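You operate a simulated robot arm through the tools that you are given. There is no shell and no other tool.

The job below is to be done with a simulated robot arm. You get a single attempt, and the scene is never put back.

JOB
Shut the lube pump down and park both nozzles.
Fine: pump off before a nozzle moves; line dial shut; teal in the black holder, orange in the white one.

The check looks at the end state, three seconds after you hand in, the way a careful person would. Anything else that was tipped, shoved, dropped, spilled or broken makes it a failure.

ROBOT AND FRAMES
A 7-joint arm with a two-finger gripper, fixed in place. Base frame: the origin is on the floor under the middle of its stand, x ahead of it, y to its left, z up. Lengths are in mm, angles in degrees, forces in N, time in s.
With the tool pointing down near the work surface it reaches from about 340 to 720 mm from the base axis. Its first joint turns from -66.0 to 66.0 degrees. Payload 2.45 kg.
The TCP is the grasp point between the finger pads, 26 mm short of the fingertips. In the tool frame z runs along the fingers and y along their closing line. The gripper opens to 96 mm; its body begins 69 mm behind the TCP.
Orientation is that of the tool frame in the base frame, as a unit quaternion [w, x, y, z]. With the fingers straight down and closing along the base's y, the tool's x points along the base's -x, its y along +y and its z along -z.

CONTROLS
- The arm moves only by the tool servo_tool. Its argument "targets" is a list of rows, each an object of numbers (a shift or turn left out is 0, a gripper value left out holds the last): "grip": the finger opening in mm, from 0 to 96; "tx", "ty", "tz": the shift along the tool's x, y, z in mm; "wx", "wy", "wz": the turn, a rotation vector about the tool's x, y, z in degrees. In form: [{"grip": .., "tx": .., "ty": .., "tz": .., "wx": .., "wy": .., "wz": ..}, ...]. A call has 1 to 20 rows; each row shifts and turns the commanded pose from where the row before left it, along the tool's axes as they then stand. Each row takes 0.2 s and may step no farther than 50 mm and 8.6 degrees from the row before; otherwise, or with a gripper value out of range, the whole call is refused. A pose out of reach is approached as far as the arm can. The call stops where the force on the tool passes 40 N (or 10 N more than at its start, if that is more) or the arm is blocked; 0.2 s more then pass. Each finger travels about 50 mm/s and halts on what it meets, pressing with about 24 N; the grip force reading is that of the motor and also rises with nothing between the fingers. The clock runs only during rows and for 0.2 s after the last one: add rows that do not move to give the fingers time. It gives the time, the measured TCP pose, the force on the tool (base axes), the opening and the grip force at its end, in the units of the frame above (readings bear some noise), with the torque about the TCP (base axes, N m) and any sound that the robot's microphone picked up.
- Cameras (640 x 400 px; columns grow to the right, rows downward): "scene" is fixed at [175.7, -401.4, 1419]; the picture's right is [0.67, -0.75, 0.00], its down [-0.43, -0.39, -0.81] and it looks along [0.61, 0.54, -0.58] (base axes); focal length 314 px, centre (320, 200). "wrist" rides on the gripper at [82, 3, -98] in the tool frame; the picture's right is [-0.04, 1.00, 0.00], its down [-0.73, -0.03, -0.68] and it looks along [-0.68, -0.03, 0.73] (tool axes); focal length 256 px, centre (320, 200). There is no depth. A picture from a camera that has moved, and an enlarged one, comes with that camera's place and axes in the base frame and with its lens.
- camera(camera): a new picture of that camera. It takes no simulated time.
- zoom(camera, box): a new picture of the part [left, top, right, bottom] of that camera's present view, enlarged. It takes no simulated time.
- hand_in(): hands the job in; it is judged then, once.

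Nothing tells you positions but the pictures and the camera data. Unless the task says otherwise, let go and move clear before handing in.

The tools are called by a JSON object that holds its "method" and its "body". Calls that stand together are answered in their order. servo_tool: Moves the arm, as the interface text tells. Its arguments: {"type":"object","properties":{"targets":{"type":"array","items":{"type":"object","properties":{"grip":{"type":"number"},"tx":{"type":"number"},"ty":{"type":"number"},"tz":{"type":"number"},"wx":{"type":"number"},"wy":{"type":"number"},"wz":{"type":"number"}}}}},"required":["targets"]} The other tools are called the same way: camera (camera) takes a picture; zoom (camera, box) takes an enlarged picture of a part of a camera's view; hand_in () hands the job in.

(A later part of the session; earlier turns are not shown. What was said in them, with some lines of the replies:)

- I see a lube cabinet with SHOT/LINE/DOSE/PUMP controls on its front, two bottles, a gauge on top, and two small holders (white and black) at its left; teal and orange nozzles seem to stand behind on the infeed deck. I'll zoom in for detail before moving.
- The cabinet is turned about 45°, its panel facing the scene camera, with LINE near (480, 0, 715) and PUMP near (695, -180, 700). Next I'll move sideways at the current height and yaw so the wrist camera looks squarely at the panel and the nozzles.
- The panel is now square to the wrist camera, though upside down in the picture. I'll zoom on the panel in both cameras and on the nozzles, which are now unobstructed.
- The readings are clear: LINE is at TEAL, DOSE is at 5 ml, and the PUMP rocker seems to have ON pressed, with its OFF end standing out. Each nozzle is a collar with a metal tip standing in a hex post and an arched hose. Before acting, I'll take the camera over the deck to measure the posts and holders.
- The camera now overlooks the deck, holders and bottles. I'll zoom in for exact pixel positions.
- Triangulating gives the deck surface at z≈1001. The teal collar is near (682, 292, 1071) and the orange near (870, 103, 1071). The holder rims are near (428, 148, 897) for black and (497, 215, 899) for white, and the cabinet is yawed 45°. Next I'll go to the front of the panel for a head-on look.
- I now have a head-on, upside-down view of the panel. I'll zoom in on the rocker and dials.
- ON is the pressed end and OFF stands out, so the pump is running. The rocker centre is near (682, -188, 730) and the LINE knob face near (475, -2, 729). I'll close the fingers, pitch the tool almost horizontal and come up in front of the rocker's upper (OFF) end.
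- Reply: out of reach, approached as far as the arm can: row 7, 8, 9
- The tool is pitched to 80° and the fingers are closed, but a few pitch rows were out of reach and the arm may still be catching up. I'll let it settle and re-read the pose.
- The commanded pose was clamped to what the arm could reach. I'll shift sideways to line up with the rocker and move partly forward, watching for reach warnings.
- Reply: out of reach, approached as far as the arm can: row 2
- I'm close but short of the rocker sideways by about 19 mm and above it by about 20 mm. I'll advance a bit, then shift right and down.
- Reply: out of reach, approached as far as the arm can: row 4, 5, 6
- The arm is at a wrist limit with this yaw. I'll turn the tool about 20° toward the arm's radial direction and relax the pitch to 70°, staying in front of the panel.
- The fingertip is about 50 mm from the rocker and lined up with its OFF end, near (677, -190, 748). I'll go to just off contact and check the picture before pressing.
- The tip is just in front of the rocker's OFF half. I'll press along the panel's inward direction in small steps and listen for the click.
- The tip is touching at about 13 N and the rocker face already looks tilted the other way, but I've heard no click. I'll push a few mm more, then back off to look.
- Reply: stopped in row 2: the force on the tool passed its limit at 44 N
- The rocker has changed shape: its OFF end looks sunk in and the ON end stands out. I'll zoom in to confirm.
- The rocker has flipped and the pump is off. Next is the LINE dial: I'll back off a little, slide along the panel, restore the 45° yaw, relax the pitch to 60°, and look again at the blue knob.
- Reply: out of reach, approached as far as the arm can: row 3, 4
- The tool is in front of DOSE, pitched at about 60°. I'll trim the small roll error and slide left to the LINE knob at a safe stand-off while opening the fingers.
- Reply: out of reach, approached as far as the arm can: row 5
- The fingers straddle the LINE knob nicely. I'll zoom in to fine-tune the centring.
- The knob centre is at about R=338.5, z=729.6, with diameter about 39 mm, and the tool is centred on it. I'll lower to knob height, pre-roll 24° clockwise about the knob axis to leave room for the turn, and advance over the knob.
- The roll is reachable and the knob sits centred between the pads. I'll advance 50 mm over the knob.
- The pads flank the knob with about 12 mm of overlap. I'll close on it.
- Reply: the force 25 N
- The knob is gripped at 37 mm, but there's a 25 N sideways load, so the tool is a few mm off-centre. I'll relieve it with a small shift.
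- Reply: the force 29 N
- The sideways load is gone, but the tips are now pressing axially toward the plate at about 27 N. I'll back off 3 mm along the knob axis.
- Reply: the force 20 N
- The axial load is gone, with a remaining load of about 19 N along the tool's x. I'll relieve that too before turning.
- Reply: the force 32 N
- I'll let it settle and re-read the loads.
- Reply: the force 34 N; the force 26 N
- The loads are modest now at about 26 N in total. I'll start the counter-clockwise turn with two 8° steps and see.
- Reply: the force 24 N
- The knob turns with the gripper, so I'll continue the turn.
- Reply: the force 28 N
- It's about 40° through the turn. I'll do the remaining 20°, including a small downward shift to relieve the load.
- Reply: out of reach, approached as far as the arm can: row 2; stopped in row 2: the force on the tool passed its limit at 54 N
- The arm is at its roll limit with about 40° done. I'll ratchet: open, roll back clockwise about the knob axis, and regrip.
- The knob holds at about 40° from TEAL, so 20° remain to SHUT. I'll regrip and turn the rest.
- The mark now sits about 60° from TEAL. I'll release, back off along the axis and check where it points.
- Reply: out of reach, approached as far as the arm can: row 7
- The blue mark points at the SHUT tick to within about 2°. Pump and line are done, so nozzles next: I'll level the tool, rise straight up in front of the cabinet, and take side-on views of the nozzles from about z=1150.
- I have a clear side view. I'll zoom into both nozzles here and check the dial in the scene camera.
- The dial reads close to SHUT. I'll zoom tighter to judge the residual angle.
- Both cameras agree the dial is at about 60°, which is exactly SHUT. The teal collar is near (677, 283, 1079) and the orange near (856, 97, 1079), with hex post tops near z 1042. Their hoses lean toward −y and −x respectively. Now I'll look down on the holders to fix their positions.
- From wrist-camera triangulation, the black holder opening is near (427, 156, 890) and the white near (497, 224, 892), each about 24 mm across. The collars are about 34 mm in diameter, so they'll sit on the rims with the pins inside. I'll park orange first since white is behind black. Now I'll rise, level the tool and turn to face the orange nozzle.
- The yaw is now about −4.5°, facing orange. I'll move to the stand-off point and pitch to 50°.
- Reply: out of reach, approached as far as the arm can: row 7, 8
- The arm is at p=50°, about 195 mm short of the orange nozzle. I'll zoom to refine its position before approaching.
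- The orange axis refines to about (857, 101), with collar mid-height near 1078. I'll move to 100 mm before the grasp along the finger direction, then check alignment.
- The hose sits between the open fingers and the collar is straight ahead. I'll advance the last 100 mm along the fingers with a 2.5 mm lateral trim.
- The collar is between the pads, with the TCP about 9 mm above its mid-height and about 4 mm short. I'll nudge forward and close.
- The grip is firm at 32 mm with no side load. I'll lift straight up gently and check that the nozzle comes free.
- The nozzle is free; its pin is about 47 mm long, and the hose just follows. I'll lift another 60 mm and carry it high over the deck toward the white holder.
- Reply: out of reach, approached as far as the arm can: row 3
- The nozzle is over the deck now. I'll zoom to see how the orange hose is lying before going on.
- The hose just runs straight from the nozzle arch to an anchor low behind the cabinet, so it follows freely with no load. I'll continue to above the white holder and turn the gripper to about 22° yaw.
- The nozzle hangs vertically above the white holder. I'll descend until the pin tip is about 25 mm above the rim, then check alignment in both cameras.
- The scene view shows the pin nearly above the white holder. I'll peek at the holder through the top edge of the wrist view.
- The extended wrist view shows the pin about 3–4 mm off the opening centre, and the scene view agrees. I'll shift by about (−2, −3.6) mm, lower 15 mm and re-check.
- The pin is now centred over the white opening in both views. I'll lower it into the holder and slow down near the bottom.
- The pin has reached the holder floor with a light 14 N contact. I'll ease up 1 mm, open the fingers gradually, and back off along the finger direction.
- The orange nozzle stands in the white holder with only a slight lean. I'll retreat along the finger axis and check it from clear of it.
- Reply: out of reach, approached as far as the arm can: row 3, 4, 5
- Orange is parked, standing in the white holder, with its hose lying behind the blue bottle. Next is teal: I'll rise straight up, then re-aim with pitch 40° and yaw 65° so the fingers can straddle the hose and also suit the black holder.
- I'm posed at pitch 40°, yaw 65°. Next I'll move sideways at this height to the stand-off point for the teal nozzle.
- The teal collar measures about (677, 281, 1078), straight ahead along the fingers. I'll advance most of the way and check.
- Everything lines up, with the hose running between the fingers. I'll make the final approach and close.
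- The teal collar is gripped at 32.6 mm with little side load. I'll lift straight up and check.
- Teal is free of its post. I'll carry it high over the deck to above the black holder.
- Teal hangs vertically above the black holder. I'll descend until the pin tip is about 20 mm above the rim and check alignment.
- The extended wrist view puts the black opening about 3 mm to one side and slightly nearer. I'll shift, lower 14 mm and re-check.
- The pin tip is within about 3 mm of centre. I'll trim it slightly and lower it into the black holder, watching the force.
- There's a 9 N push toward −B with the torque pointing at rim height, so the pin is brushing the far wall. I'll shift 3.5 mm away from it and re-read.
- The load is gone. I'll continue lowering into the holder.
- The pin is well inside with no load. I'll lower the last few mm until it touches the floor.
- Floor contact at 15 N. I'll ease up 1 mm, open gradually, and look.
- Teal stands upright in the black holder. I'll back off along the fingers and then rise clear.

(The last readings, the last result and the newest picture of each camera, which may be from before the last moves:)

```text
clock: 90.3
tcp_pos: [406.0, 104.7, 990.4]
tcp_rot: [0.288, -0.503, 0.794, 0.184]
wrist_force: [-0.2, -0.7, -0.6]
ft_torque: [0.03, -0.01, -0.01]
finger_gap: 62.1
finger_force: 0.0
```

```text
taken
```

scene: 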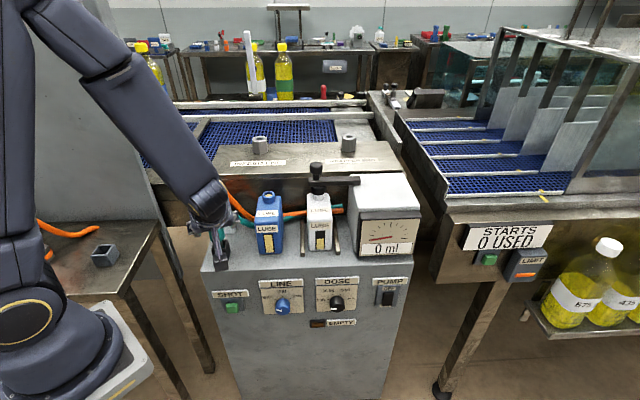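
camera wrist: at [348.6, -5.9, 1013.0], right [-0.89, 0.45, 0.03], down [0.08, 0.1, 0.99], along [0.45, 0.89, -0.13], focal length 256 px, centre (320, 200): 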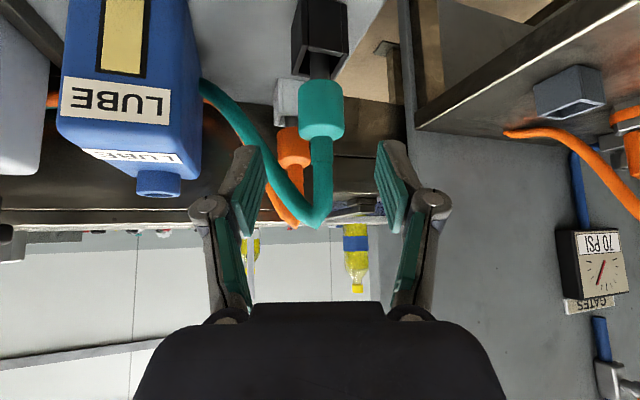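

Both nozzles stand in their holders and the fingers are clear. I'll rise well above everything and inspect the whole result.

{"method": "servo_tool", "body": {"targets": [{"tx": -25.7, "tz": -30.6}, {"tx": -25.7, "tz": -30.6}, {"tx": -25.7, "tz": -30.6}, {"tx": -25.7, "tz": -30.6}, {"tx": -25.7, "tz": -30.6}, {"tx": -10, "ty": -30, "tz": -20}, {"tx": -10, "ty": -30, "tz": -20}, {"ty": -40}, {"ty": -40}, {}]}}

{"method": "camera", "body": {"camera": "scene"}}

{"method": "zoom", "body": {"camera": "scene", "box": [190, 170, 290, 275]}}

{"method": "camera", "body": {"camera": "wrist"}}

```text
clock: 92.5
tcp_pos: [528.2, 38.1, 1234.5]
tcp_rot: [0.289, -0.502, 0.794, 0.183]
wrist_force: [-0.1, 0.6, 0.4]
ft_torque: [0.03, 0.02, 0.03]
finger_gap: 62.2
finger_force: 0.0
```

```text
taken
```

scene: 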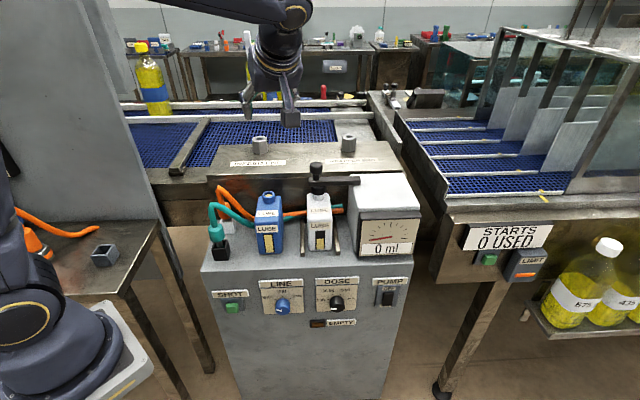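

```text
3.81 times, centred on (240, 222) of scene
camera zoom: at [175.8, -401.4, 1419.0], right [0.67, -0.75, 0.0], down [-0.43, -0.39, -0.81], along [0.61, 0.54, -0.58], focal length 1195 px, centre (625, 114)
```

zoom: 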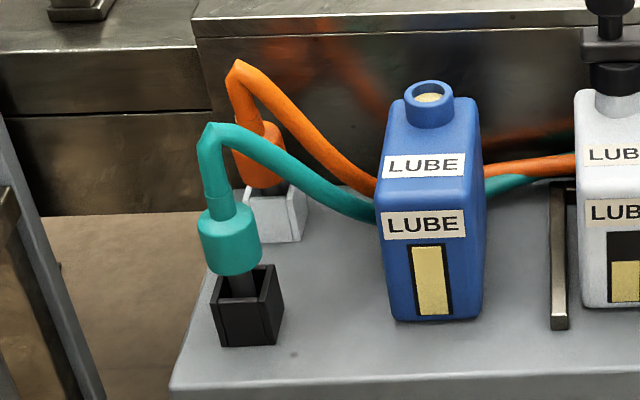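

```text
taken
camera wrist: at [470.2, -73.8, 1256.7], right [-0.89, 0.45, 0.03], down [0.08, 0.1, 0.99], along [0.45, 0.89, -0.13], focal length 256 px, centre (320, 200)
```

wrist: 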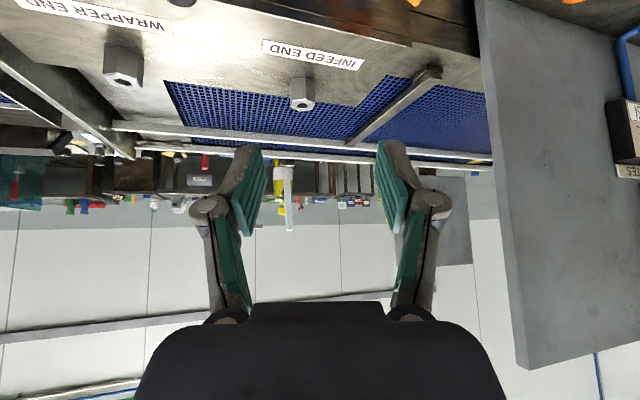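

Teal sits in black and orange in white, with both hoses lying freely and the bottles untouched. I'll do a last check of the panel, gauge, bottles and neighbouring items.

{"method": "zoom", "body": {"camera": "scene", "box": [200, 265, 420, 335]}}

{"method": "zoom", "body": {"camera": "scene", "box": [365, 270, 415, 315]}}

{"method": "zoom", "body": {"camera": "scene", "box": [200, 170, 420, 300]}}

{"method": "zoom", "body": {"camera": "scene", "box": [260, 285, 305, 320]}}

{"method": "zoom", "body": {"camera": "scene", "box": [205, 195, 245, 265]}}

```text
2.91 times, centred on (310, 300) of scene
camera zoom: at [175.8, -401.4, 1419.0], right [0.67, -0.75, 0.0], down [-0.43, -0.39, -0.81], along [0.61, 0.54, -0.58], focal length 913 px, centre (349, -91)
```

zoom: 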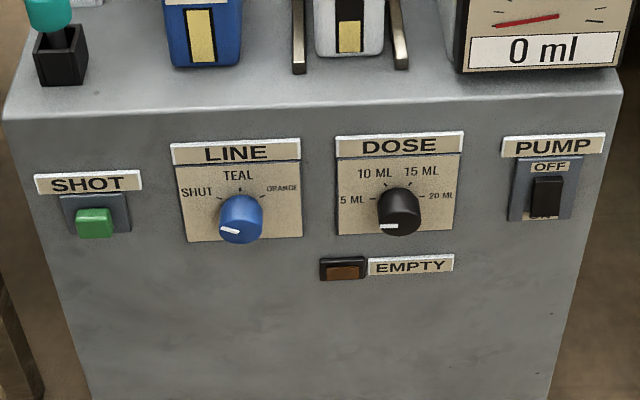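

```text
8.89 times, centred on (390, 292) of scene
camera zoom: at [175.8, -401.4, 1419.0], right [0.67, -0.75, 0.0], down [-0.43, -0.39, -0.81], along [0.61, 0.54, -0.58], focal length 2789 px, centre (-302, -622)
```

zoom: 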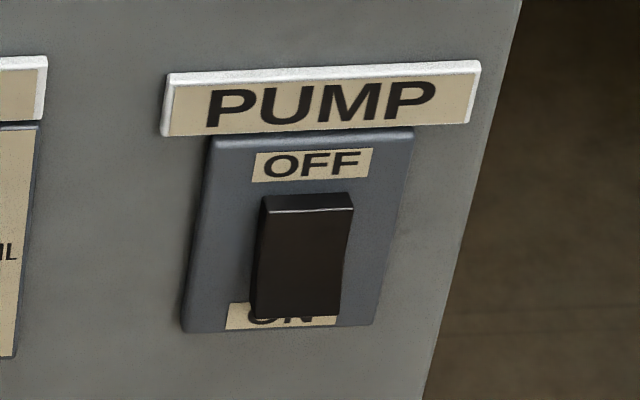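

```text
2.91 times, centred on (310, 235) of scene
camera zoom: at [175.8, -401.4, 1419.0], right [0.67, -0.75, 0.0], down [-0.43, -0.39, -0.81], along [0.61, 0.54, -0.58], focal length 913 px, centre (349, 98)
```

zoom: 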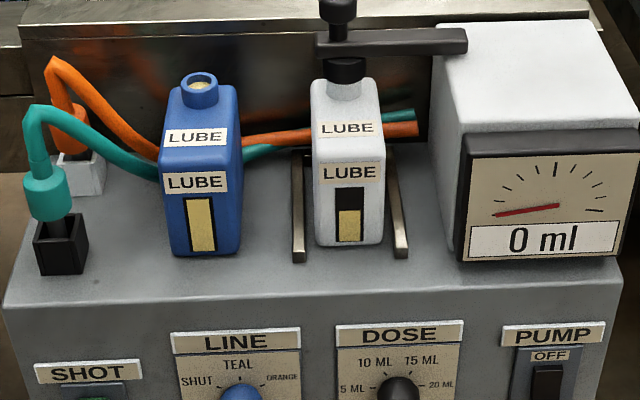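

```text
11.43 times, centred on (282, 302) of scene
camera zoom: at [175.8, -401.4, 1419.0], right [0.67, -0.75, 0.0], down [-0.43, -0.39, -0.81], along [0.61, 0.54, -0.58], focal length 3586 px, centre (749, -971)
```

zoom: 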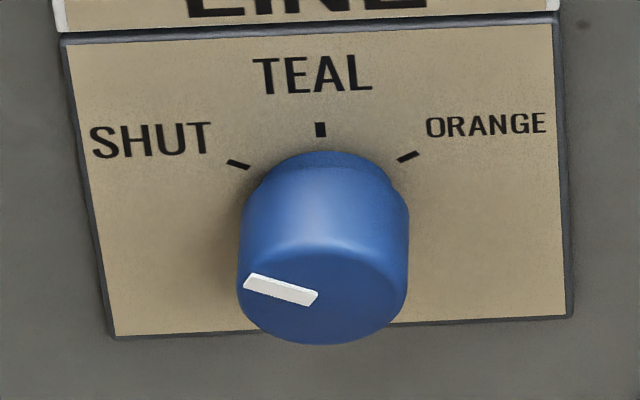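

```text
5.71 times, centred on (225, 230) of scene
camera zoom: at [175.8, -401.4, 1419.0], right [0.67, -0.75, 0.0], down [-0.43, -0.39, -0.81], along [0.61, 0.54, -0.58], focal length 1793 px, centre (863, 29)
```

zoom: 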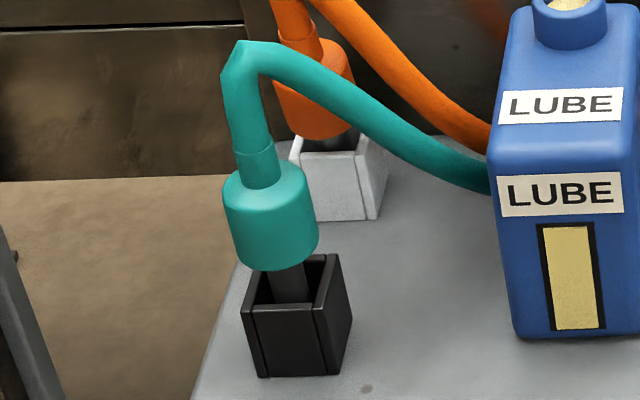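

The rocker shows OFF pressed in, the line mark is on SHUT, teal is in the black holder and orange in the white one. The bottles, gauge and DOSE dial are unchanged, and the arm is clear with its fingers empty. I'm handing in.

{"method": "hand_in", "body": {}}

```text
The job is handed in.
```

The lube pump is off, the line is shut and both nozzles are parked. The job is handed in; the check's result hasn't come back to me.

- **Pump:** the rocker had ON pressed in, so I pressed the OFF end before touching either nozzle. It now shows OFF pressed in and ON standing out.
- **Line dial:** I turned it from TEAL to SHUT in two grips. Both cameras put the mark at about 60°, right at the SHUT tick.
- **Orange nozzle:** it stands in the white holder with a slight lean, pin down on the holder floor.
- **Teal nozzle:** it stands in the black holder with a smaller lean, pin also down on the holder floor. On the way in, the pin brushed the holder's far wall with about 9 N. I backed it off, and the holder shows no sign of having moved.

The DOSE dial is still at 5 ml. The bottles look unmoved, the gauge reads 0 ml, and I saw no spills or anything else disturbed. The arm finished clear of everything with its fingers empty.
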